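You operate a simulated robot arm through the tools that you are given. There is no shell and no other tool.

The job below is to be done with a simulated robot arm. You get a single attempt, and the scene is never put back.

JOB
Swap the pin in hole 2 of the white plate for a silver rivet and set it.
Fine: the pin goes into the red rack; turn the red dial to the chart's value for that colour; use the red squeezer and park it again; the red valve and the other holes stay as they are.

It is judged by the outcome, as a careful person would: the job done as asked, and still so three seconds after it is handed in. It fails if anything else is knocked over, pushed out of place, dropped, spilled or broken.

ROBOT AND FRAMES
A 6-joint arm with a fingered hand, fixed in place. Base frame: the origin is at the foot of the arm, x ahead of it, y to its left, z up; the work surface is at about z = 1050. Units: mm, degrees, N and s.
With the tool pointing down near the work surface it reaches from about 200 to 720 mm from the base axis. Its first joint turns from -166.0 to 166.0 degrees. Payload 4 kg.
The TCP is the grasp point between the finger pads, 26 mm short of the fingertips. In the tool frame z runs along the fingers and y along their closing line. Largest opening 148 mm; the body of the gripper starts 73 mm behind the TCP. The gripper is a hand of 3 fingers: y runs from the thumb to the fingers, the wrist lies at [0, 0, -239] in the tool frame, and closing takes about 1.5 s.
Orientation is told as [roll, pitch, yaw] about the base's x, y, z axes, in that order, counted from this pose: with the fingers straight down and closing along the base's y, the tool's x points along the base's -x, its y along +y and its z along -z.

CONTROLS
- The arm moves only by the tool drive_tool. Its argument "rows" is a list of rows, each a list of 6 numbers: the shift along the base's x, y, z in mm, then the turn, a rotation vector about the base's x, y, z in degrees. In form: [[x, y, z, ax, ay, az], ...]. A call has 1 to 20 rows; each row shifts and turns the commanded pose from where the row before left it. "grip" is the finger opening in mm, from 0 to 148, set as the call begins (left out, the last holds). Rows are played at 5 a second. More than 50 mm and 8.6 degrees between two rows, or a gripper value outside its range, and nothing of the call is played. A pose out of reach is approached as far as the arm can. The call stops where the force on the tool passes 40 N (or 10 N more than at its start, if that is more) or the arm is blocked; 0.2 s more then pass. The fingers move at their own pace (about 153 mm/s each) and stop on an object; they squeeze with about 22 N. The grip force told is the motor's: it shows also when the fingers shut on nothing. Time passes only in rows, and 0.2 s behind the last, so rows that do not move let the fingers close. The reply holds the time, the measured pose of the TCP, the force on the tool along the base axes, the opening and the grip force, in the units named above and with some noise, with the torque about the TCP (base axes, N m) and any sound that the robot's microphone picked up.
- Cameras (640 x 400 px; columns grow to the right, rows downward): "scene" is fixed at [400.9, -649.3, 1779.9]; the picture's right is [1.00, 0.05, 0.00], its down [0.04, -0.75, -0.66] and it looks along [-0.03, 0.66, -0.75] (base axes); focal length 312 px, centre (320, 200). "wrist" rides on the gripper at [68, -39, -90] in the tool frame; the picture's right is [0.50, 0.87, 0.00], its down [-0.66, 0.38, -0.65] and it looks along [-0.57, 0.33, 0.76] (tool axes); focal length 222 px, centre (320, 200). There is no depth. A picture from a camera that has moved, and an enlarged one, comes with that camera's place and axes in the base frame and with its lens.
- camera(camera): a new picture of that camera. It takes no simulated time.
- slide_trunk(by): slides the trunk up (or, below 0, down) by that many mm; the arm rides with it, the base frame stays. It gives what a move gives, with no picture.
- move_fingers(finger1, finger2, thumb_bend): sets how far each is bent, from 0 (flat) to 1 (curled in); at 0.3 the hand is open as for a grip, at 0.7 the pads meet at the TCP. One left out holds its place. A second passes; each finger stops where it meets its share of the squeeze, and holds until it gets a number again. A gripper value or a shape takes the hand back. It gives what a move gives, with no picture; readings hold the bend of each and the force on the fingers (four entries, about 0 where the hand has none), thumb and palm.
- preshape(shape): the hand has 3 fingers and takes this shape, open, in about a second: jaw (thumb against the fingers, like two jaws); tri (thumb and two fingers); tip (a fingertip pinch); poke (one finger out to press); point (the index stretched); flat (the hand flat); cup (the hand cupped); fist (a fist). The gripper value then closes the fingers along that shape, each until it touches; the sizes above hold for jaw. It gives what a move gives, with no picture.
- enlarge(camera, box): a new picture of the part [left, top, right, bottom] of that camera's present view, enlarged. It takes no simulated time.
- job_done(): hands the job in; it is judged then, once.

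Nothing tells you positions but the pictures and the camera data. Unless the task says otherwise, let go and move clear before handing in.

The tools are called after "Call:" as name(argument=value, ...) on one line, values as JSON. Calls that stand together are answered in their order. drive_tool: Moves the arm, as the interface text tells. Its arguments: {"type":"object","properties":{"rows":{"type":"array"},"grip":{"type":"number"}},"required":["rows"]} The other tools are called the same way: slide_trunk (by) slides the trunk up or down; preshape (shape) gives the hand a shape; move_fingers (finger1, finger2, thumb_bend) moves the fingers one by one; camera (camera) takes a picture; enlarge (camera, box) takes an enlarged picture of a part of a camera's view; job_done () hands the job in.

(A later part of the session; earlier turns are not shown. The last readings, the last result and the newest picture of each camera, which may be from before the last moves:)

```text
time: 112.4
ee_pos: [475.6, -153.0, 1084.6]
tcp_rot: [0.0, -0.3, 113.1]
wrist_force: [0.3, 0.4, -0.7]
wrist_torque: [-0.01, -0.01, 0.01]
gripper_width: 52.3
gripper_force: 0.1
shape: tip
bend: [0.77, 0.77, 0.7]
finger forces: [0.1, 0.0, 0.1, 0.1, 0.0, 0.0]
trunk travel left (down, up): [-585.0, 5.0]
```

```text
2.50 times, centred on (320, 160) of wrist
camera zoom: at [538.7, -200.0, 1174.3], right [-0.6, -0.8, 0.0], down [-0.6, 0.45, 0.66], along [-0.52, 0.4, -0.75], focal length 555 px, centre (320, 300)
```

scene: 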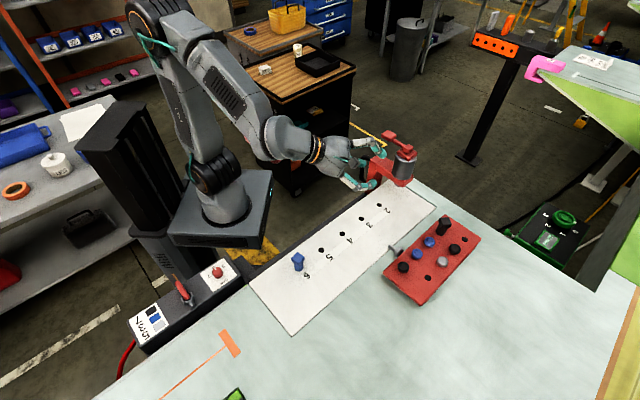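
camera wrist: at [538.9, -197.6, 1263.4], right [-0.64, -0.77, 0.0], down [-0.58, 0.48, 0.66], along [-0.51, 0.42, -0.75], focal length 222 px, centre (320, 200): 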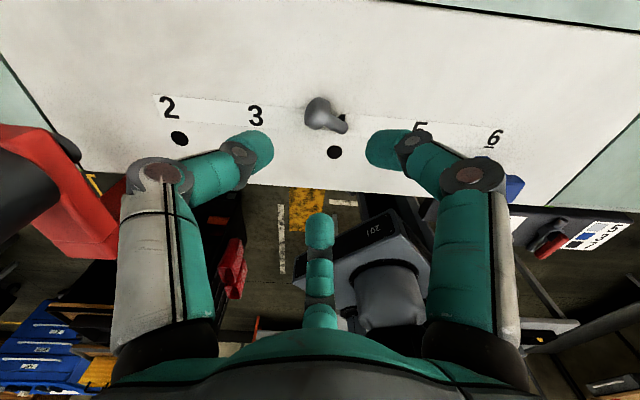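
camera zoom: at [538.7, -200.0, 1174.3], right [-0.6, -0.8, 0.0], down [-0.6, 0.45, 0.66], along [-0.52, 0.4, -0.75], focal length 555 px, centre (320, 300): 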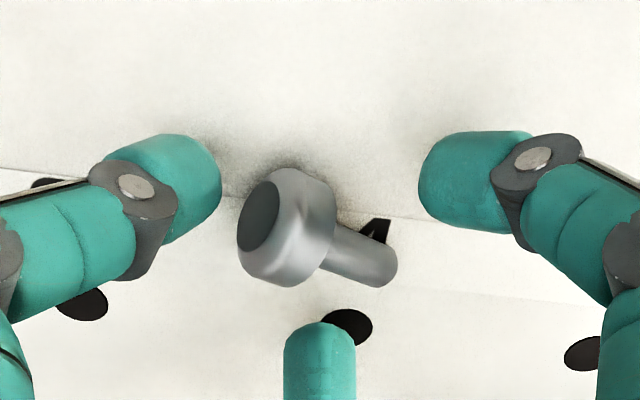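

Call:
drive_tool(rows=[[0, 0, 0, 0, 0, 0], [0, 0, 0, 0, 0, 0], [0, 0, 0, 0, 0, 0], [0, 0, 0, 0, 0, 0], [0, 0, 0, 0, 0, 0], [0, 0, 0, 0, 0, 0], [0, 0, 0, 0, 0, 0]], grip=0)

Call:
enlarge(camera="wrist", box=[220, 80, 420, 240])

Call:
enlarge(camera="scene", box=[330, 200, 410, 260])

```text
time: 114.0
ee_pos: [476.0, -153.3, 1082.9]
tcp_rot: [-0.1, -0.3, 113.1]
wrist_force: [0.3, 0.8, 0.2]
wrist_torque: [-0.03, 0.01, 0.01]
gripper_width: 18.4
gripper_force: 21.7
shape: tip
bend: [0.74, 0.74, 0.7]
finger forces: [20.2, 16.6, 0.1, 0.1, 17.6, 0.0]
trunk travel left (down, up): [-585.0, 5.0]
```

```text
2.50 times, centred on (320, 160) of wrist
camera zoom: at [538.7, -200.0, 1174.5], right [-0.6, -0.8, 0.0], down [-0.6, 0.45, 0.66], along [-0.52, 0.4, -0.75], focal length 555 px, centre (320, 300)
```

zoom: 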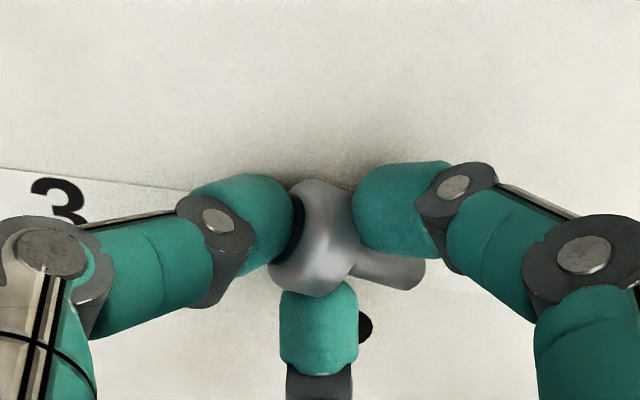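

```text
6.67 times, centred on (370, 230) of scene
camera zoom: at [400.9, -649.3, 1779.9], right [1.0, 0.05, 0.0], down [0.04, -0.75, -0.66], along [-0.03, 0.66, -0.75], focal length 2080 px, centre (-13, 0)
```

zoom: 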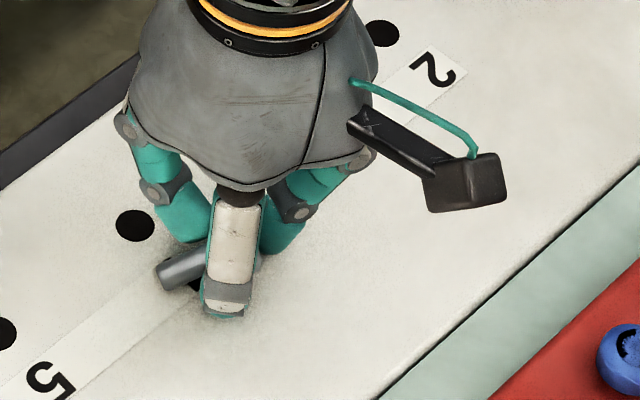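

That's a very good grip: the thumb is on the head's flat face and both fingers are hooked under the head beside the shank. I'll carry it low to the plate's back edge, turning so the head faces outward over the edge, where the thumb will have room for a tilted re-grip.

Call:
drive_tool(rows=[[0, 0, 4, 0, 0, 0], [0, 0, 5, 0, 0, 0], [0, 0, 5, 0, 0, 2], [-3, 0.5, 2, 0, 0, 4], [-5, 1, 0, 0, 0, 6], [-7, 1, 0, 0, 0, 7], [-7, 1, 0, 0, 0, 7], [-7, 1, 0, 0, 0, 7], [-7, 1, 0, 0, 0, 7], [-7, 1, 0, 0, 0, 7], [-7, 1, 0, 0, 0, 7], [-7, 1, 0, 0, 0, 7], [-7, 1, 0, 0, 0, 7], [-7, 1, 0, 0, 0, 7], [-7, 1, 0, 0, 0, 7], [-7, 1, 0, 0, 0, 7], [-5, 1, 0, 0, 0, 7], [0, 0, 0, 0, 0, 7], [0, 0, 0, 0, 0, 7], [0, 0, 0, 0, 0, 0]])

Call:
camera(camera="wrist")

Call:
enlarge(camera="scene", box=[290, 190, 390, 270])

```text
time: 118.2
ee_pos: [384.8, -139.8, 1100.7]
tcp_rot: [-0.1, -0.3, -136.8]
wrist_force: [0.1, -0.9, -0.9]
wrist_torque: [0.03, 0.0, 0.0]
gripper_width: 18.4
gripper_force: 21.8
shape: tip
bend: [0.74, 0.74, 0.7]
finger forces: [20.5, 16.4, 0.1, 0.1, 17.6, 0.0]
trunk travel left (down, up): [-585.0, 5.0]
```

```text
taken
camera wrist: at [408.2, -63.8, 1190.0], right [0.96, -0.29, 0.0], down [-0.22, -0.72, 0.66], along [-0.19, -0.63, -0.75], focal length 222 px, centre (320, 200)
```

wrist: 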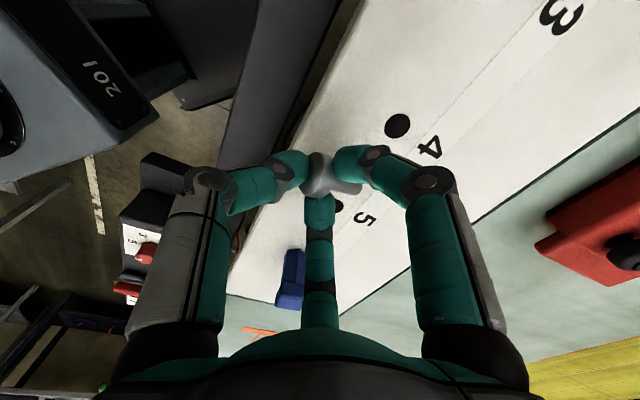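

```text
5.00 times, centred on (340, 230) of scene
camera zoom: at [400.9, -649.3, 1779.9], right [1.0, 0.05, 0.0], down [0.04, -0.75, -0.66], along [-0.03, 0.66, -0.75], focal length 1560 px, centre (220, 50)
```

zoom: 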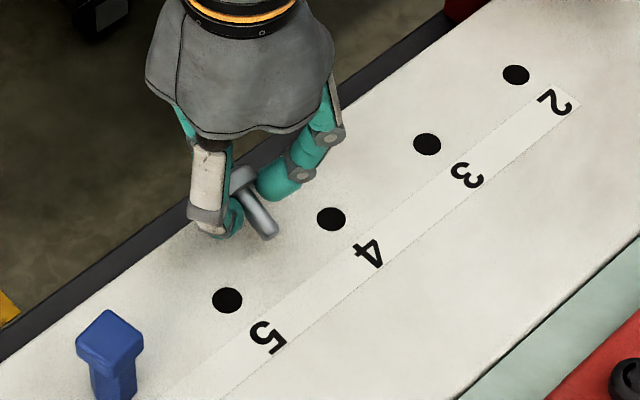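

The grip held perfectly steady. I'll zoom in to check the head's position relative to the plate's back edge.

Call:
enlarge(camera="wrist", box=[220, 80, 420, 240])

Call:
enlarge(camera="scene", box=[315, 210, 365, 250])

```text
2.50 times, centred on (320, 160) of wrist
camera zoom: at [408.2, -63.8, 1190.0], right [0.96, -0.29, 0.0], down [-0.22, -0.72, 0.66], along [-0.19, -0.63, -0.75], focal length 555 px, centre (320, 300)
```

zoom: 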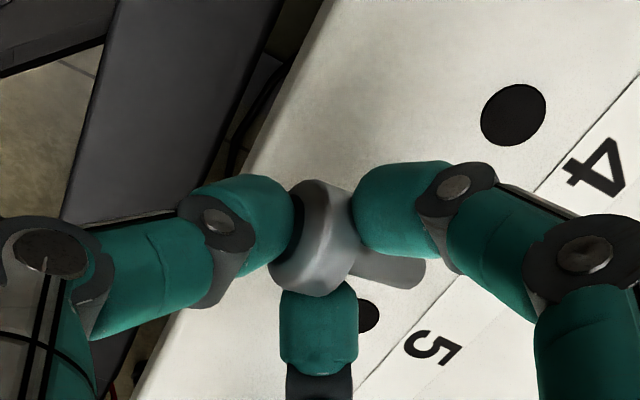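

```text
10.00 times, centred on (340, 230) of scene
camera zoom: at [400.9, -649.3, 1779.9], right [1.0, 0.05, 0.0], down [0.04, -0.75, -0.66], along [-0.03, 0.66, -0.75], focal length 3121 px, centre (120, -100)
```

zoom: 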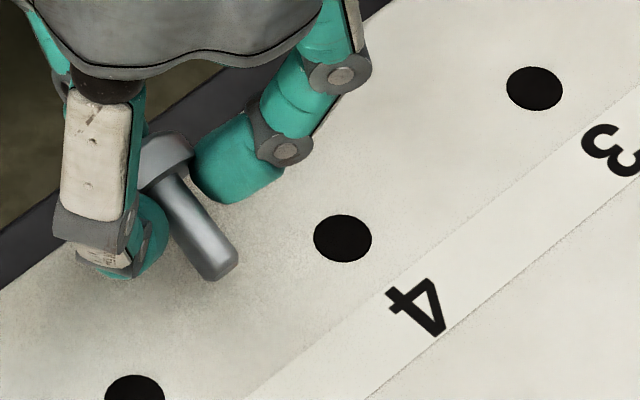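

The plate edge is a little further out than I assumed, so I'll shift 7 mm toward it, then lower the rivet onto the plate.

Call:
drive_tool(rows=[[-2.5, 2.5, 0, 0, 0, 0], [-2.5, 2.5, 0, 0, 0, 0], [0, 0, -5, 0, 0, 0], [0, 0, -5, 0, 0, 0], [0, 0, -4, 0, 0, 0], [0, 0, 0, 0, 0, 0]])

Call:
drive_tool(rows=[[0, 0, -1, 0, 0, 0], [0, 0, -1, 0, 0, 0], [0, 0, 0, 0, 0, 0]])

```text
time: 119.6
ee_pos: [380.1, -134.7, 1085.8]
tcp_rot: [0.0, -0.3, -136.9]
wrist_force: [-0.1, 0.3, -1.2]
wrist_torque: [0.0, -0.03, -0.01]
gripper_width: 18.2
gripper_force: 22.3
shape: tip
bend: [0.74, 0.74, 0.7]
finger forces: [20.6, 16.4, 0.1, 0.1, 17.6, 0.0]
trunk travel left (down, up): [-585.0, 5.0]
```

```text
time: 120.4
ee_pos: [380.5, -134.8, 1084.5]
tcp_rot: [0.0, -0.3, -136.9]
wrist_force: [-0.2, -1.1, -1.2]
wrist_torque: [0.01, 0.0, 0.0]
gripper_width: 18.3
gripper_force: 21.7
shape: tip
bend: [0.74, 0.74, 0.7]
finger forces: [20.7, 16.5, 0.0, 0.1, 17.5, 0.1]
trunk travel left (down, up): [-585.0, 5.0]
```

Call:
drive_tool(rows=[[0, 0, -1, 0, 0, 0], [0, 0, 0, 0, 0, 0]])

Call:
drive_tool(rows=[[0, 0, -1, 0, 0, 0], [0, 0, 0, 0, 0, 0]])

```text
time: 121.0
ee_pos: [381.8, -134.8, 1084.0]
tcp_rot: [-0.1, -0.3, -136.9]
wrist_force: [0.2, 0.4, 5.1]
wrist_torque: [0.0, 0.03, 0.0]
gripper_width: 18.3
gripper_force: 22.0
shape: tip
bend: [0.74, 0.74, 0.7]
finger forces: [21.8, 17.7, 0.0, 0.0, 18.9, 0.1]
trunk travel left (down, up): [-585.0, 5.0]
```

```text
time: 121.6
ee_pos: [380.6, -134.8, 1082.9]
tcp_rot: [0.1, -0.3, -136.9]
wrist_force: [1.7, 0.2, 14.0]
wrist_torque: [0.02, -0.05, -0.02]
gripper_width: 18.5
gripper_force: 21.9
shape: tip
bend: [0.74, 0.74, 0.7]
finger forces: [25.2, 19.7, 0.1, 0.0, 20.9, 0.0]
trunk travel left (down, up): [-585.0, 5.0]
```

The head is on the plate. I'll ease off and open the fingers.

Call:
drive_tool(rows=[[0, 0, 1, 0, 0, 0], [0, 0, 0, 0, 0, 0], [0, 0, 0, 0, 0, 0], [0, 0, 0, 0, 0, 0]], grip=52)

Call:
enlarge(camera="wrist", box=[220, 80, 420, 240])

Call:
enlarge(camera="scene", box=[315, 210, 365, 250])

```text
time: 122.6
ee_pos: [379.9, -134.6, 1084.6]
tcp_rot: [0.0, -0.4, -136.9]
wrist_force: [0.2, 0.1, 1.2]
wrist_torque: [0.01, 0.0, 0.01]
gripper_width: 51.4
gripper_force: 0.1
shape: tip
bend: [0.77, 0.77, 0.7]
finger forces: [0.0, 0.1, 0.0, 0.0, 0.0, 0.1]
trunk travel left (down, up): [-585.0, 5.0]
```

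```text
2.50 times, centred on (320, 160) of wrist
camera zoom: at [403.6, -58.8, 1174.2], right [0.96, -0.29, 0.0], down [-0.22, -0.72, 0.66], along [-0.19, -0.63, -0.75], focal length 555 px, centre (320, 300)
```

zoom: 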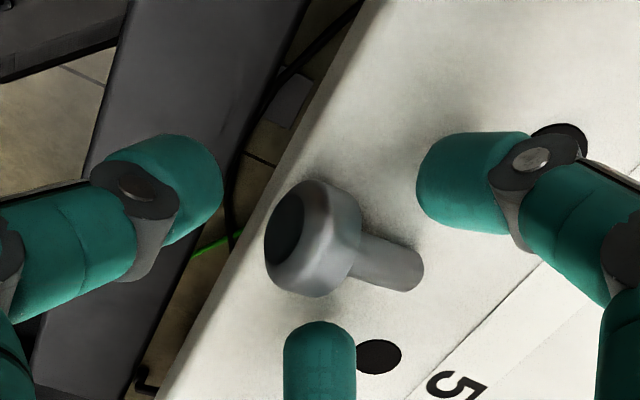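

```text
10.00 times, centred on (340, 230) of scene
camera zoom: at [400.9, -649.3, 1779.9], right [1.0, 0.05, 0.0], down [0.04, -0.75, -0.66], along [-0.03, 0.66, -0.75], focal length 3121 px, centre (120, -100)
```

zoom: 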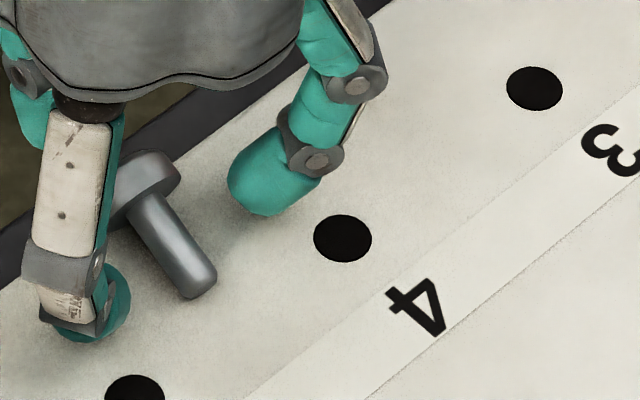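

The rivet actually rests with its tip sloping down by about 17°, which helps: the grip I just had is nearly right. I'll lean the hand a further 6° towards the tip and re-grip it here at the edge.

Call:
drive_tool(rows=[[-1.2, 1.3, 0.5, -4.4, -4.1, 0], [0, 0, 0, 0, 0, 0]])

Call:
drive_tool(rows=[[0, 0, 0, 0, 0, 0], [0, 0, 0, 0, 0, 0], [0, 0, 0, 0, 0, 0], [0, 0, 0, 0, 0, 0], [0, 0, 0, 0, 0, 0], [0, 0, 0, 0, 0, 0], [0, 0, 0, 0, 0, 0]], grip=0)

Call:
enlarge(camera="wrist", box=[220, 80, 420, 240])

Call:
enlarge(camera="scene", box=[315, 210, 365, 250])

```text
time: 123.2
ee_pos: [378.7, -133.6, 1084.4]
tcp_rot: [6.1, -0.2, -137.0]
wrist_force: [-0.8, 0.6, -0.7]
wrist_torque: [-0.03, -0.02, 0.01]
gripper_width: 51.8
gripper_force: 0.1
shape: tip
bend: [0.77, 0.77, 0.7]
finger forces: [0.1, 0.0, 0.0, 0.0, 0.0, 0.1]
trunk travel left (down, up): [-585.0, 5.0]
```

```text
time: 124.8
ee_pos: [379.1, -134.1, 1084.4]
tcp_rot: [6.0, -0.2, -136.9]
wrist_force: [-0.1, 0.1, 0.8]
wrist_torque: [-0.04, 0.02, -0.01]
gripper_width: 17.8
gripper_force: 21.7
shape: tip
bend: [0.74, 0.74, 0.7]
finger forces: [20.2, 18.0, 0.0, 0.0, 17.6, 0.1]
trunk travel left (down, up): [-585.0, 5.0]
```

```text
2.50 times, centred on (320, 160) of wrist
camera zoom: at [396.0, -51.4, 1170.2], right [0.95, -0.29, 0.09], down [-0.27, -0.67, 0.69], along [-0.14, -0.68, -0.71], focal length 555 px, centre (320, 300)
```

zoom: 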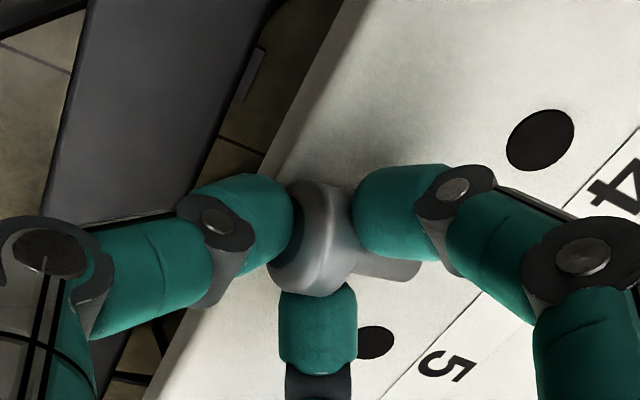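

```text
10.00 times, centred on (340, 230) of scene
camera zoom: at [400.9, -649.3, 1779.9], right [1.0, 0.05, 0.0], down [0.04, -0.75, -0.66], along [-0.03, 0.66, -0.75], focal length 3121 px, centre (120, -100)
```

zoom: 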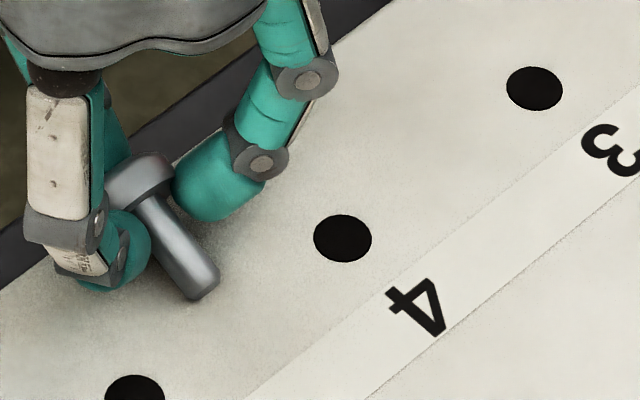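

Another firm three-point grip. I'll lift a little, move away from the edge, and confirm the rivet is steady.

Call:
drive_tool(rows=[[0, 0, 4, 0, 0, 0], [0, 0, 5, 0, 0, 0], [2, -2, 5, 0, 0, 0], [5, -5, 4, 0, 0, 0], [7, -7, 2, 0, 0, 0], [7, -7, 0, 0, 0, 0], [4, -4, 0, 0, 0, 0], [0, 0, 0, 0, 0, 0]])

Call:
enlarge(camera="scene", box=[320, 205, 380, 255])

Call:
enlarge(camera="wrist", box=[220, 80, 420, 240])

```text
time: 126.6
ee_pos: [402.6, -159.0, 1102.9]
tcp_rot: [5.9, -0.3, -137.0]
wrist_force: [-0.1, 0.1, -0.4]
wrist_torque: [0.0, -0.02, -0.02]
gripper_width: 18.1
gripper_force: 21.6
shape: tip
bend: [0.74, 0.74, 0.7]
finger forces: [20.2, 18.0, 0.0, 0.0, 17.3, 0.1]
trunk travel left (down, up): [-585.0, 5.0]
```

```text
8.00 times, centred on (350, 230) of scene
camera zoom: at [400.9, -649.3, 1779.9], right [1.0, 0.05, 0.0], down [0.04, -0.75, -0.66], along [-0.03, 0.66, -0.75], focal length 2497 px, centre (80, -40)
```

zoom: 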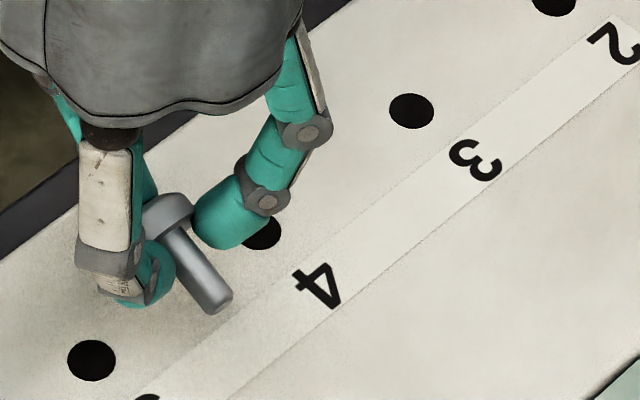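

```text
2.50 times, centred on (320, 160) of wrist
camera zoom: at [420.6, -77.2, 1189.2], right [0.95, -0.29, 0.09], down [-0.27, -0.67, 0.69], along [-0.14, -0.68, -0.71], focal length 555 px, centre (320, 300)
```

zoom: 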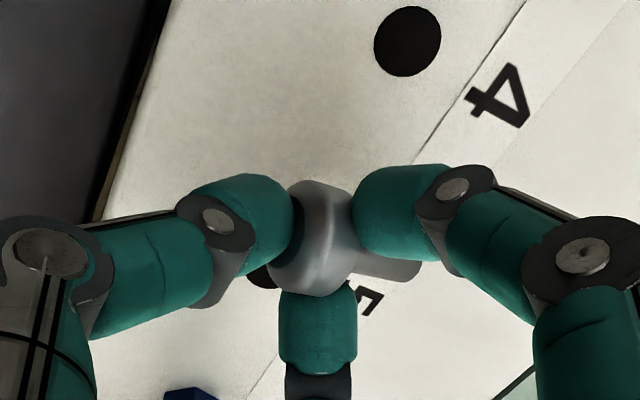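

The grip is steady with unchanged forces. I'll raise the rivet moderately while turning the hand to yaw about -250°, smoothly.

Call:
drive_tool(rows=[[1, 1, 4, 0, 0, -2], [2, 2, 4, 0, 0, -4], [3, 3, 4, 0, 0, -6], [3, 3, 4, 0, 0, -7], [3, 3, 4, 0, 0, -7], [3, 3, 4, 0, 0, -7], [3, 3, 4, 0, 0, -7], [3, 3, 4, 0, 0, -7], [3, 3, 4, 0, 0, -7], [3, 3, 4, 0, 0, -7], [3, 3, 4, 0, 0, -7], [3, 3, 2, 0, 0, -7], [3, 3, 0, 0, 0, -7], [3, 3, 0, 0, 0, -7], [3, 3, 0, 0, 0, -7], [2, 3, 0, 0, 0, -7], [0, 0, 0, 0, 0, -6], [0, 0, 0, 0, 0, -4], [0, 0, 0, 0, 0, 0]])

Call:
enlarge(camera="scene", box=[330, 170, 410, 240])

```text
time: 130.6
ee_pos: [450.2, -113.1, 1149.4]
tcp_rot: [6.0, -0.3, 109.9]
wrist_force: [-0.6, -0.2, -1.0]
wrist_torque: [0.01, 0.04, 0.01]
gripper_width: 17.9
gripper_force: 22.7
shape: tip
bend: [0.74, 0.74, 0.7]
finger forces: [20.6, 18.5, 0.1, 0.1, 16.9, 0.0]
trunk travel left (down, up): [-585.0, 5.0]
```

```text
5.71 times, centred on (370, 205) of scene
camera zoom: at [400.9, -649.3, 1779.9], right [1.0, 0.05, 0.0], down [0.04, -0.75, -0.66], along [-0.03, 0.66, -0.75], focal length 1783 px, centre (34, 171)
```

zoom: 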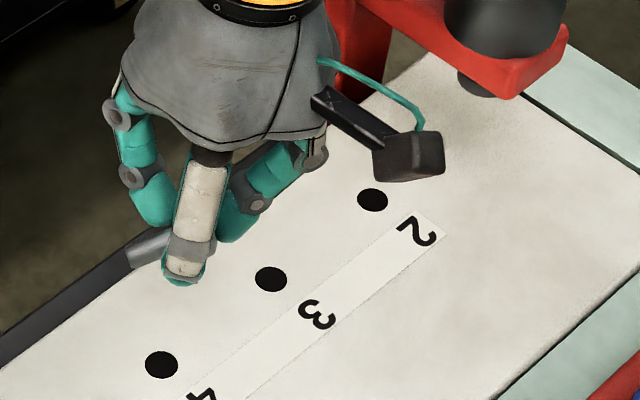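

Steady so far. Now I'll pitch the hand forward in small steps to bring the shank pointing down, checking halfway.

Call:
drive_tool(rows=[[3, 2, 0, 1.2, -3.3, 0], [4, 3, 0, 2.05, -5.64, 0], [4, 3, 0, 2.4, -6.58, 0], [4, 3, 0, 2.4, -6.58, 0], [4, 3, 0, 2.4, -6.58, 0], [3, 2, 0, 2.05, -5.64, 0], [0, 0, 0, 1.2, -3.3, 0], [0, 0, 0, 0, 0, 0]])

Call:
enlarge(camera="scene", box=[330, 160, 410, 230])

Call:
camera(camera="wrist")

```text
time: 132.4
ee_pos: [470.2, -97.6, 1149.7]
tcp_rot: [-34.1, -0.1, 110.2]
wrist_force: [0.0, -0.4, -0.3]
wrist_torque: [0.02, 0.0, -0.02]
gripper_width: 17.7
gripper_force: 22.0
shape: tip
bend: [0.74, 0.74, 0.7]
finger forces: [20.3, 18.9, 0.1, 0.1, 17.2, 0.1]
trunk travel left (down, up): [-585.0, 5.0]
```

```text
5.71 times, centred on (370, 195) of scene
camera zoom: at [400.9, -649.3, 1779.9], right [1.0, 0.05, 0.0], down [0.04, -0.75, -0.66], along [-0.03, 0.66, -0.75], focal length 1783 px, centre (34, 229)
```

zoom: 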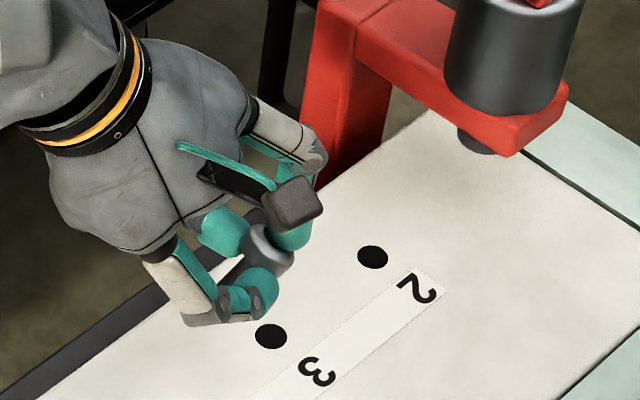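

```text
taken
camera wrist: at [477.1, -167.5, 1247.9], right [-0.5, -0.72, -0.49], down [-0.86, 0.38, 0.33], along [-0.05, 0.59, -0.81], focal length 222 px, centre (320, 200)
```

wrist: 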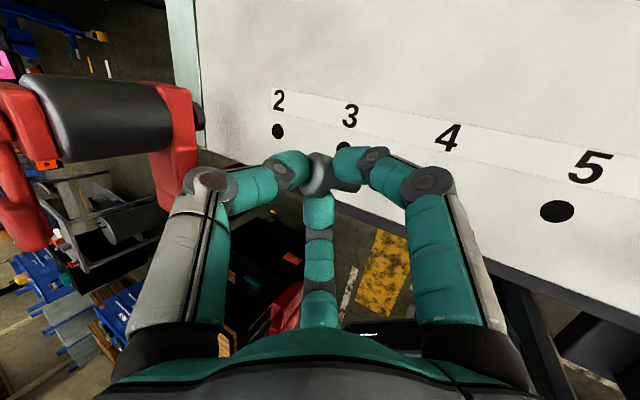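

Still firmly held at 34° lean. I'll continue the pitch to about 67°.

Call:
drive_tool(rows=[[2, 1, 0, 1.2, -3.3, 0], [3, 2, 0, 2.05, -5.64, 0], [3, 2, 0, 2.4, -6.58, 0], [3, 2, 0, 2.4, -6.58, 0], [2, 2, 0, 2.05, -5.64, 0], [0, 0, 0, 1.2, -3.3, 0], [0, 0, 0, 0, 0, 0]])

Call:
enlarge(camera="scene", box=[330, 150, 420, 230])

Call:
camera(camera="wrist")

```text
time: 134.0
ee_pos: [483.9, -87.9, 1149.1]
tcp_rot: [-67.0, -0.1, 110.3]
wrist_force: [-0.2, 0.8, -0.3]
wrist_torque: [-0.03, 0.02, -0.02]
gripper_width: 17.6
gripper_force: 22.0
shape: tip
bend: [0.74, 0.74, 0.7]
finger forces: [20.0, 19.1, 0.0, 0.0, 17.4, 0.0]
trunk travel left (down, up): [-585.0, 5.0]
```

```text
5.00 times, centred on (375, 190) of scene
camera zoom: at [400.9, -649.3, 1779.9], right [1.0, 0.05, 0.0], down [0.04, -0.75, -0.66], along [-0.03, 0.66, -0.75], focal length 1560 px, centre (45, 250)
```

zoom: 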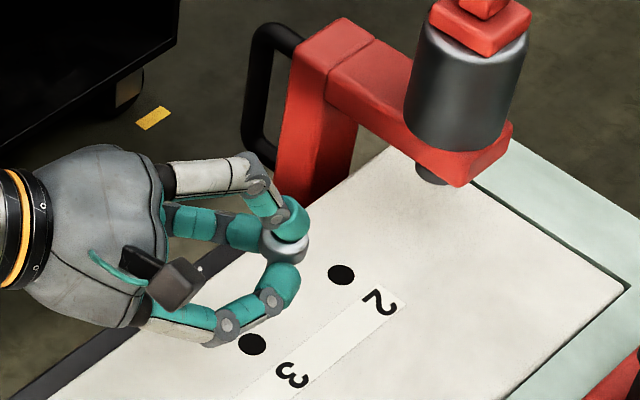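

```text
taken
camera wrist: at [443.2, -174.8, 1222.0], right [-0.14, -0.58, -0.8], down [-0.93, 0.35, -0.09], along [0.34, 0.73, -0.59], focal length 222 px, centre (320, 200)
```

wrist: 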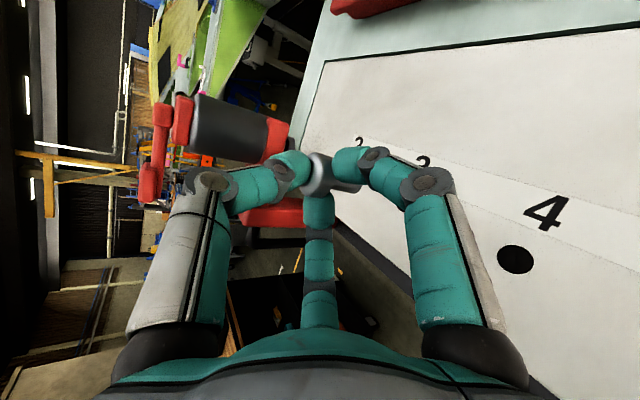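

The rivet is now head-up with the shank pointing down between the fingers. I'll zoom in to measure how vertical it is.

Call:
enlarge(camera="scene", box=[350, 180, 390, 215])

Call:
enlarge(camera="wrist", box=[250, 120, 430, 240])

```text
11.43 times, centred on (370, 198) of scene
camera zoom: at [400.9, -649.3, 1779.9], right [1.0, 0.05, 0.0], down [0.04, -0.75, -0.66], along [-0.03, 0.66, -0.75], focal length 3567 px, centre (-251, 229)
```

zoom: 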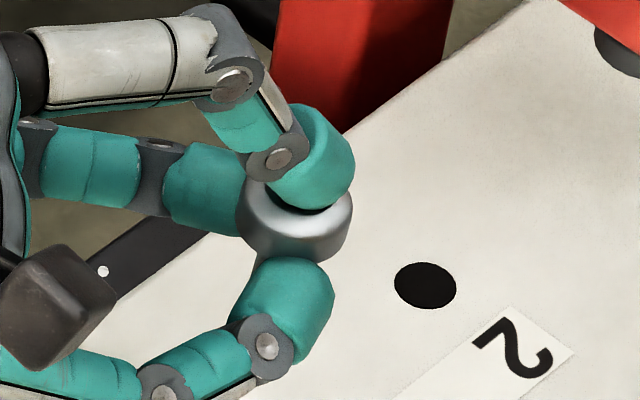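

```text
3.33 times, centred on (340, 180) of wrist
camera zoom: at [443.2, -174.8, 1222.0], right [-0.14, -0.58, -0.8], down [-0.93, 0.35, -0.09], along [0.34, 0.73, -0.59], focal length 740 px, centre (253, 267)
```

zoom: 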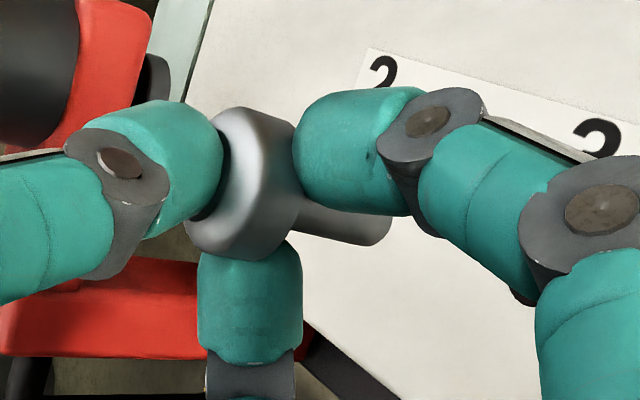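

The rivet is within a few degrees of vertical, with its tip slightly back towards the hand. I'll add 3° of lean and move it near hole 2, staying above the plate.

Call:
drive_tool(rows=[[5, 6, 0, 0.5, -1.4, 0], [9, 10, 0, 0.5, -1.4, 0], [10, 12, -5, 0, 0, 0], [10, 12, -10, 0, 0, 0], [10, 12, -10, 0, 0, 0], [7, 8, -8, 0, 0, 0], [3, 3, -4, 0, 0, 0], [0, 0, 0, 0, 0, 0]])

Call:
camera(camera="wrist")

Call:
enlarge(camera="scene", box=[350, 170, 410, 220])

```text
time: 135.8
ee_pos: [539.9, -25.2, 1113.3]
tcp_rot: [-70.1, 0.0, 110.4]
wrist_force: [0.1, 0.6, -0.2]
wrist_torque: [0.0, -0.01, 0.01]
gripper_width: 17.9
gripper_force: 21.8
shape: tip
bend: [0.74, 0.74, 0.7]
finger forces: [20.4, 19.8, 0.0, 0.0, 17.1, 0.0]
trunk travel left (down, up): [-585.0, 5.0]
```

```text
taken
camera wrist: at [495.2, -113.5, 1182.1], right [-0.1, -0.57, -0.81], down [-0.93, 0.36, -0.13], along [0.36, 0.74, -0.57], focal length 222 px, centre (320, 200)
```

wrist: 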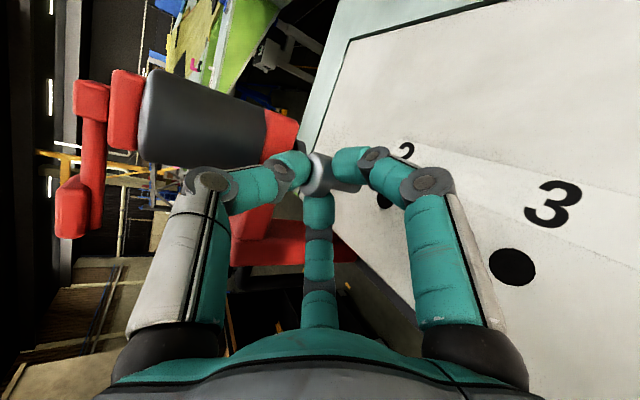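

```text
8.00 times, centred on (380, 195) of scene
camera zoom: at [400.9, -649.3, 1779.9], right [1.0, 0.05, 0.0], down [0.04, -0.75, -0.66], along [-0.03, 0.66, -0.75], focal length 2497 px, centre (-160, 240)
```

zoom: 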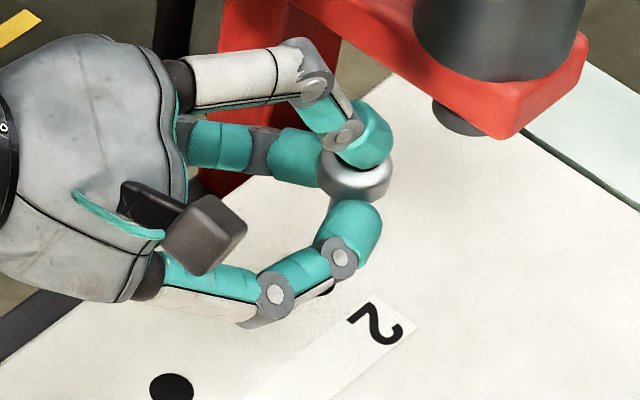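

I'll zoom in on the wrist view to locate the shank tip relative to hole 2.

Call:
enlarge(camera="wrist", box=[280, 120, 440, 240])

Call:
enlarge(camera="scene", box=[368, 180, 398, 210])

```text
3.33 times, centred on (360, 180) of wrist
camera zoom: at [495.2, -113.5, 1182.1], right [-0.1, -0.57, -0.81], down [-0.93, 0.36, -0.13], along [0.36, 0.74, -0.57], focal length 740 px, centre (187, 267)
```

zoom: 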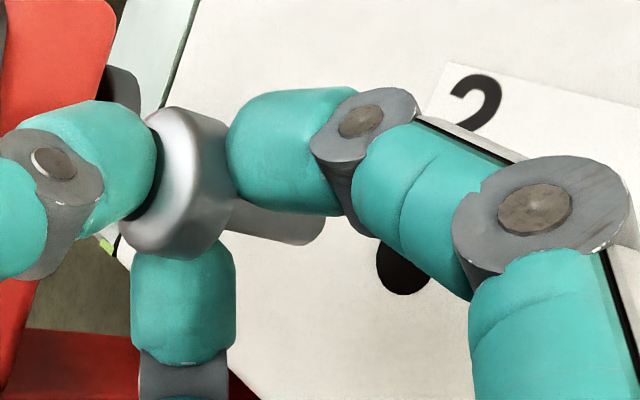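

```text
13.33 times, centred on (383, 195) of scene
camera zoom: at [400.9, -649.3, 1779.9], right [1.0, 0.05, 0.0], down [0.04, -0.75, -0.66], along [-0.03, 0.66, -0.75], focal length 4161 px, centre (-520, 267)
```

zoom: 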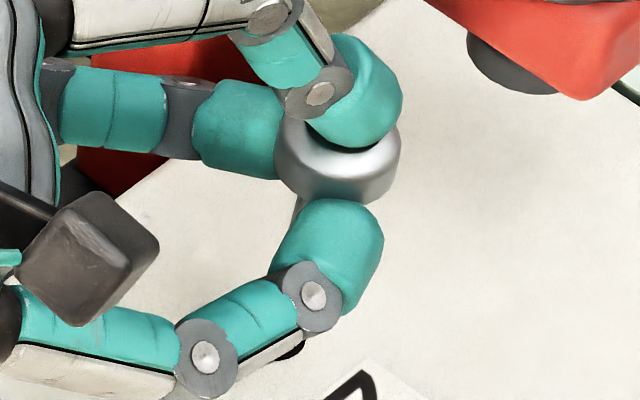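

From triangulation the tip is about 4 mm in x and 3 mm in y past the hole. I'll correct and lower to a few millimetres above the plate.

Call:
drive_tool(rows=[[-2.2, -1.5, -4, 0, 0, 0], [-2.1, -1.4, -4, 0, 0, 0], [0, 0, -4, 0, 0, 0], [0, 0, 0, 0, 0, 0]])

Call:
enlarge(camera="wrist", box=[290, 140, 430, 240])

Call:
enlarge(camera="scene", box=[368, 185, 398, 215])

```text
time: 136.8
ee_pos: [534.3, -28.6, 1102.9]
tcp_rot: [-70.0, -0.1, 110.3]
wrist_force: [-0.7, 0.3, 0.5]
wrist_torque: [0.01, 0.05, 0.0]
gripper_width: 17.5
gripper_force: 22.4
shape: tip
bend: [0.74, 0.74, 0.7]
finger forces: [20.4, 19.9, 0.1, 0.1, 17.2, 0.0]
trunk travel left (down, up): [-585.0, 5.0]
```

```text
4.00 times, centred on (360, 190) of wrist
camera zoom: at [490.3, -116.7, 1170.1], right [-0.1, -0.57, -0.81], down [-0.93, 0.36, -0.13], along [0.37, 0.74, -0.57], focal length 888 px, centre (160, 240)
```

zoom: 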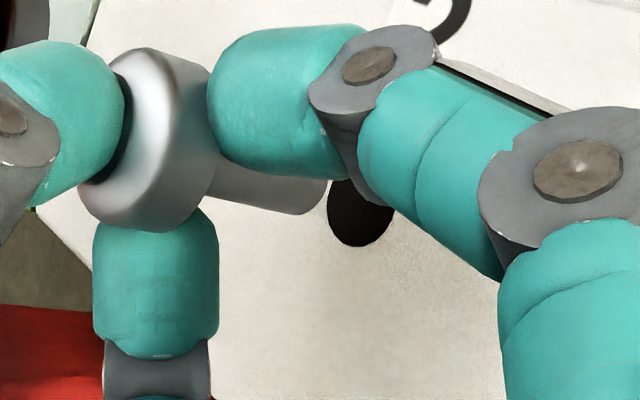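

```text
13.33 times, centred on (383, 200) of scene
camera zoom: at [400.9, -649.3, 1779.9], right [1.0, 0.05, 0.0], down [0.04, -0.75, -0.66], along [-0.03, 0.66, -0.75], focal length 4161 px, centre (-520, 200)
```

zoom: 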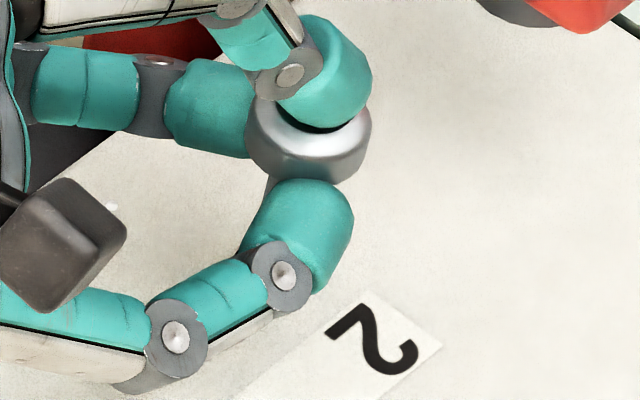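

The tip is within about 3 mm of the hole centre. I'll shift by (-2.5, +1.0), lower a little more and re-check.

Call:
drive_tool(rows=[[-1.3, 0.5, -3, 0, 0, 0], [-1.2, 0.5, -3, 0, 0, 0], [0, 0, 0, 0, 0, 0]])

Call:
enlarge(camera="wrist", box=[300, 150, 400, 230])

Call:
enlarge(camera="scene", box=[368, 188, 398, 218])

```text
time: 137.6
ee_pos: [533.2, -29.1, 1094.7]
tcp_rot: [-70.0, -0.1, 110.4]
wrist_force: [-0.1, -0.2, -0.5]
wrist_torque: [0.03, 0.04, -0.04]
gripper_width: 17.6
gripper_force: 22.2
shape: tip
bend: [0.74, 0.74, 0.7]
finger forces: [20.3, 19.8, 0.0, 0.0, 17.1, 0.1]
trunk travel left (down, up): [-585.0, 5.0]
```

```text
5.00 times, centred on (350, 190) of wrist
camera zoom: at [489.5, -116.7, 1163.9], right [-0.1, -0.57, -0.81], down [-0.93, 0.36, -0.13], along [0.36, 0.74, -0.56], focal length 1111 px, centre (170, 250)
```

zoom: 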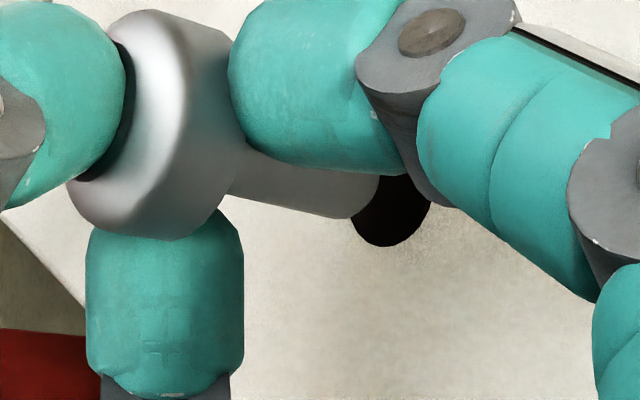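

```text
13.33 times, centred on (383, 203) of scene
camera zoom: at [400.9, -649.3, 1779.9], right [1.0, 0.05, 0.0], down [0.04, -0.75, -0.66], along [-0.03, 0.66, -0.75], focal length 4161 px, centre (-520, 160)
```

zoom: 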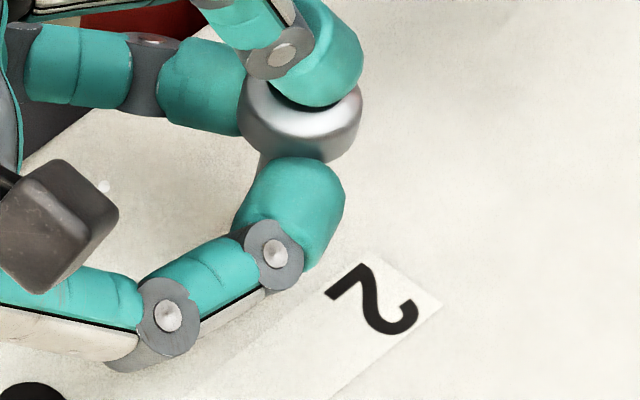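

Call:
drive_tool(rows=[[-1.2, -0.2, -2, 0, 0, 0], [0, 0, -2, 0, 0, 0], [0, 0, 0, 0, 0, 0]])

Call:
enlarge(camera="wrist", box=[310, 150, 390, 220])

```text
time: 138.4
ee_pos: [531.9, -28.9, 1091.4]
tcp_rot: [-69.9, -0.1, 110.4]
wrist_force: [-0.4, 0.3, 0.2]
wrist_torque: [-0.03, 0.02, 0.01]
gripper_width: 17.8
gripper_force: 22.0
shape: tip
bend: [0.74, 0.74, 0.7]
finger forces: [20.4, 19.7, 0.0, 0.0, 17.1, 0.0]
out of reach, approached as far as the arm can: row 1
trunk travel left (down, up): [-585.0, 5.0]
```

```text
5.71 times, centred on (350, 185) of wrist
camera zoom: at [489.8, -117.0, 1159.1], right [-0.1, -0.57, -0.81], down [-0.93, 0.36, -0.13], along [0.36, 0.74, -0.57], focal length 1269 px, centre (149, 286)
```

zoom: 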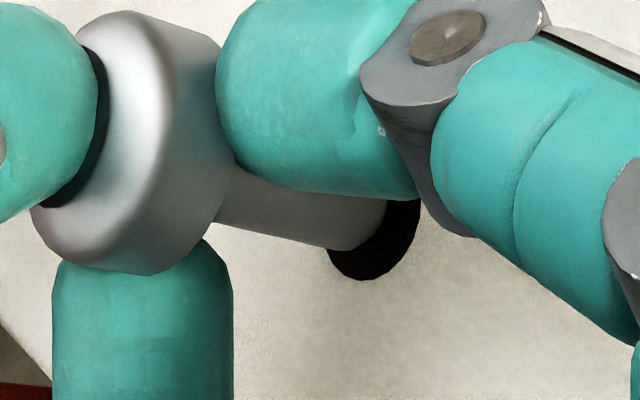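

The tip is nearly over the hole, but the arm is close to an inner reach limit here. I'll raise 10 mm and swing the hand 18° about the rivet so the wrist sits further from the base, then re-align.

Call:
drive_tool(rows=[[0, 0, 5, 0, 0, 0], [0.5, -0.8, 5, 0, 0, 3], [0.7, -1.3, 0, 0, 0, 4.5], [0.7, -1.3, 0, 0, 0, 4.5], [0.6, -1.1, 0, 0, 0, 4], [0.3, -0.5, 0, 0, 0, 2], [0, 0, 0, 0, 0, 0]])

Call:
enlarge(camera="wrist", box=[300, 140, 400, 220])

Call:
enlarge(camera="scene", box=[365, 183, 401, 215])

```text
time: 140.0
ee_pos: [535.3, -33.4, 1100.7]
tcp_rot: [-70.0, 0.1, 128.5]
wrist_force: [-0.2, 0.2, 0.1]
wrist_torque: [0.01, -0.02, -0.01]
gripper_width: 17.2
gripper_force: 21.9
shape: tip
bend: [0.74, 0.74, 0.7]
finger forces: [21.0, 20.5, 0.1, 0.0, 16.9, 0.1]
trunk travel left (down, up): [-585.0, 5.0]
```

```text
5.00 times, centred on (350, 180) of wrist
camera zoom: at [521.4, -130.5, 1169.1], right [0.08, -0.58, -0.81], down [-0.99, 0.05, -0.13], along [0.12, 0.82, -0.57], focal length 1111 px, centre (170, 300)
```

zoom: 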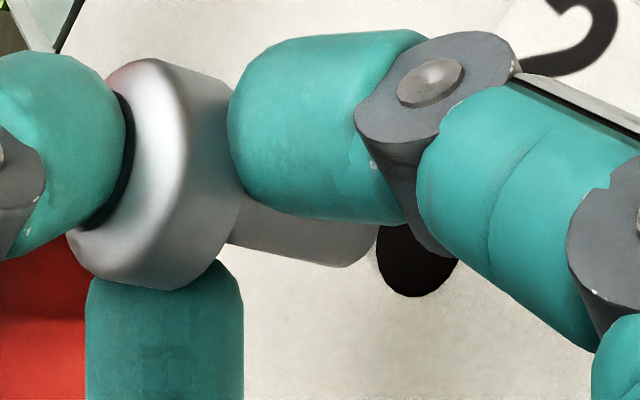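

```text
12.50 times, centred on (383, 199) of scene
camera zoom: at [400.9, -649.3, 1779.9], right [1.0, 0.05, 0.0], down [0.04, -0.75, -0.66], along [-0.03, 0.66, -0.75], focal length 3901 px, centre (-468, 212)
```

zoom: 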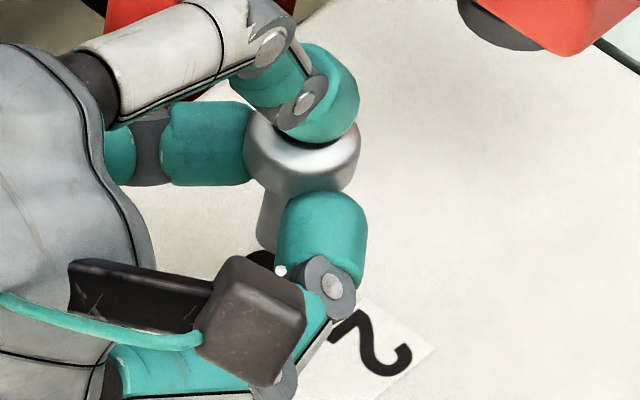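

Both views now agree the tip is within about 1.5 mm of the hole centre. I'll correct by 1.3 mm in y and descend.

Call:
drive_tool(rows=[[0, -0.7, -3, 0, 0, 0], [-0.1, -0.6, -3, 0, 0, 0], [0, 0, -3, 0, 0, 0], [0, 0, 0, 0, 0, 0]])

Call:
enlarge(camera="wrist", box=[310, 145, 390, 215])

Call:
enlarge(camera="scene", box=[365, 188, 395, 214])

```text
time: 141.0
ee_pos: [533.6, -35.8, 1092.7]
tcp_rot: [-70.0, 0.0, 128.4]
wrist_force: [0.0, 0.1, 0.2]
wrist_torque: [0.0, 0.05, 0.0]
gripper_width: 17.1
gripper_force: 22.1
shape: tip
bend: [0.74, 0.74, 0.7]
finger forces: [21.0, 20.5, 0.0, 0.0, 16.9, 0.0]
trunk travel left (down, up): [-585.0, 5.0]
```

```text
5.71 times, centred on (350, 180) of wrist
camera zoom: at [520.7, -132.8, 1160.6], right [0.08, -0.57, -0.81], down [-0.99, 0.05, -0.13], along [0.12, 0.82, -0.57], focal length 1269 px, centre (149, 314)
```

zoom: 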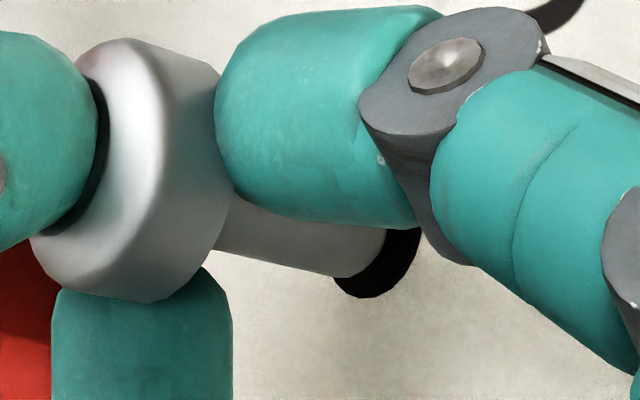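

```text
15.38 times, centred on (380, 201) of scene
camera zoom: at [400.9, -649.3, 1779.9], right [1.0, 0.05, 0.0], down [0.04, -0.75, -0.66], along [-0.03, 0.66, -0.75], focal length 4801 px, centre (-603, 185)
```

zoom: 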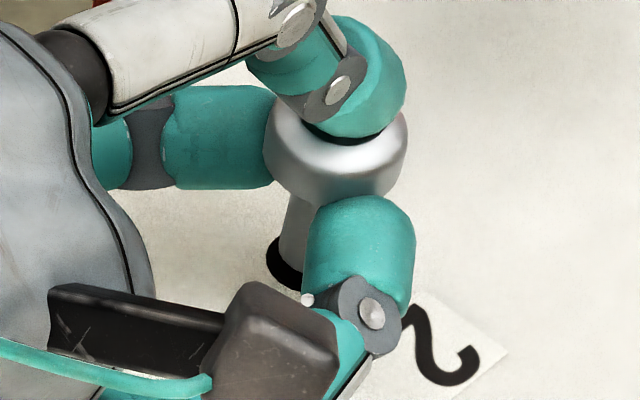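

The tip sits right at the hole's mouth in both views. I'll lower in small steps watching for contact.

Call:
drive_tool(rows=[[0, 0, -1.5, 0, 0, 0], [0, 0, -1.5, 0, 0, 0], [0, 0, 0, 0, 0, 0]])

Call:
enlarge(camera="scene", box=[365, 188, 395, 214])

Call:
enlarge(camera="wrist", box=[310, 145, 390, 215])

```text
time: 141.8
ee_pos: [537.4, -34.3, 1088.7]
tcp_rot: [-70.1, 0.0, 128.2]
wrist_force: [-0.2, -1.0, -0.7]
wrist_torque: [0.0, 0.01, -0.03]
gripper_width: 17.1
gripper_force: 22.0
shape: tip
bend: [0.74, 0.74, 0.7]
finger forces: [20.9, 20.5, 0.1, 0.1, 17.0, 0.1]
trunk travel left (down, up): [-585.0, 5.0]
```

```text
15.38 times, centred on (380, 201) of scene
camera zoom: at [400.9, -649.3, 1779.9], right [1.0, 0.05, 0.0], down [0.04, -0.75, -0.66], along [-0.03, 0.66, -0.75], focal length 4801 px, centre (-603, 185)
```

zoom: 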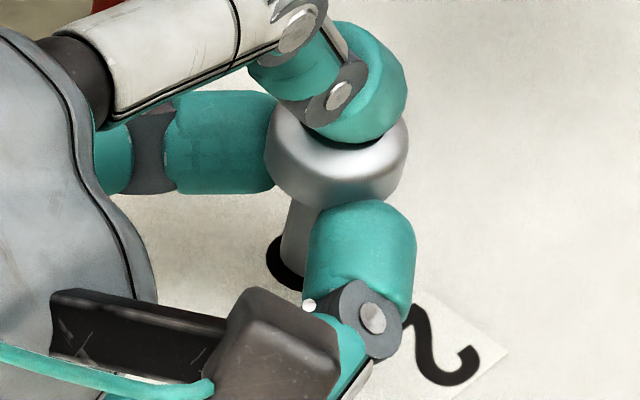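

```text
5.71 times, centred on (350, 180) of wrist
camera zoom: at [521.5, -131.6, 1157.8], right [0.08, -0.57, -0.81], down [-0.99, 0.05, -0.13], along [0.12, 0.82, -0.56], focal length 1269 px, centre (149, 314)
```

zoom: 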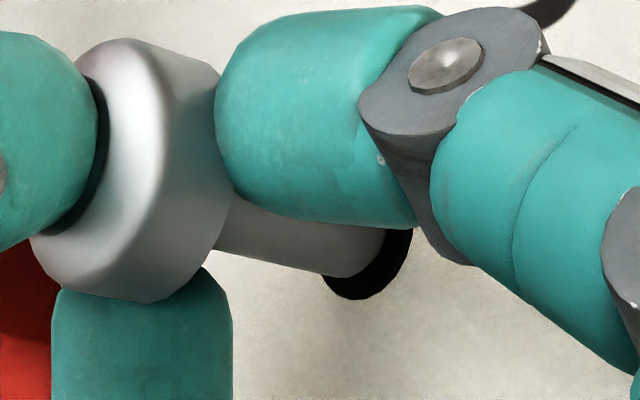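

Call:
drive_tool(rows=[[0, 0, -1.5, 0, 0, 0], [0, 0, -1.5, 0, 0, 0], [0, 0, 0, 0, 0, 0]])

Call:
enlarge(camera="scene", box=[365, 188, 395, 214])

Call:
enlarge(camera="wrist", box=[310, 145, 390, 215])

```text
time: 142.6
ee_pos: [534.9, -34.8, 1086.2]
tcp_rot: [-70.0, -0.1, 128.3]
wrist_force: [0.7, -0.2, -0.3]
wrist_torque: [0.0, 0.02, -0.01]
gripper_width: 17.4
gripper_force: 22.1
shape: tip
bend: [0.74, 0.74, 0.7]
finger forces: [21.0, 20.5, 0.0, 0.0, 16.9, 0.1]
trunk travel left (down, up): [-585.0, 5.0]
```

```text
15.38 times, centred on (380, 201) of scene
camera zoom: at [400.9, -649.3, 1779.9], right [1.0, 0.05, 0.0], down [0.04, -0.75, -0.66], along [-0.03, 0.66, -0.75], focal length 4801 px, centre (-603, 185)
```

zoom: 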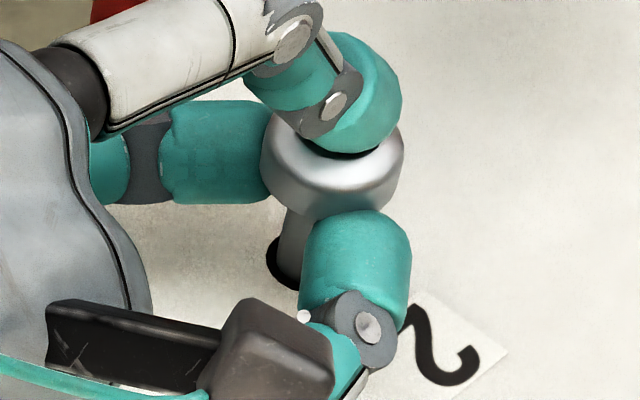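

```text
5.71 times, centred on (350, 180) of wrist
camera zoom: at [521.0, -131.4, 1154.7], right [0.08, -0.57, -0.81], down [-0.99, 0.05, -0.13], along [0.12, 0.82, -0.57], focal length 1269 px, centre (149, 314)
```

zoom: 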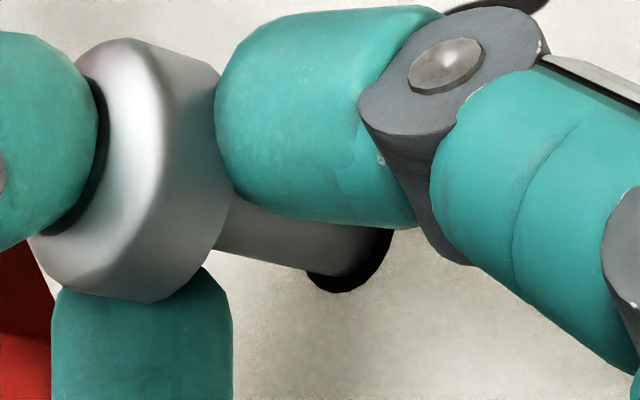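

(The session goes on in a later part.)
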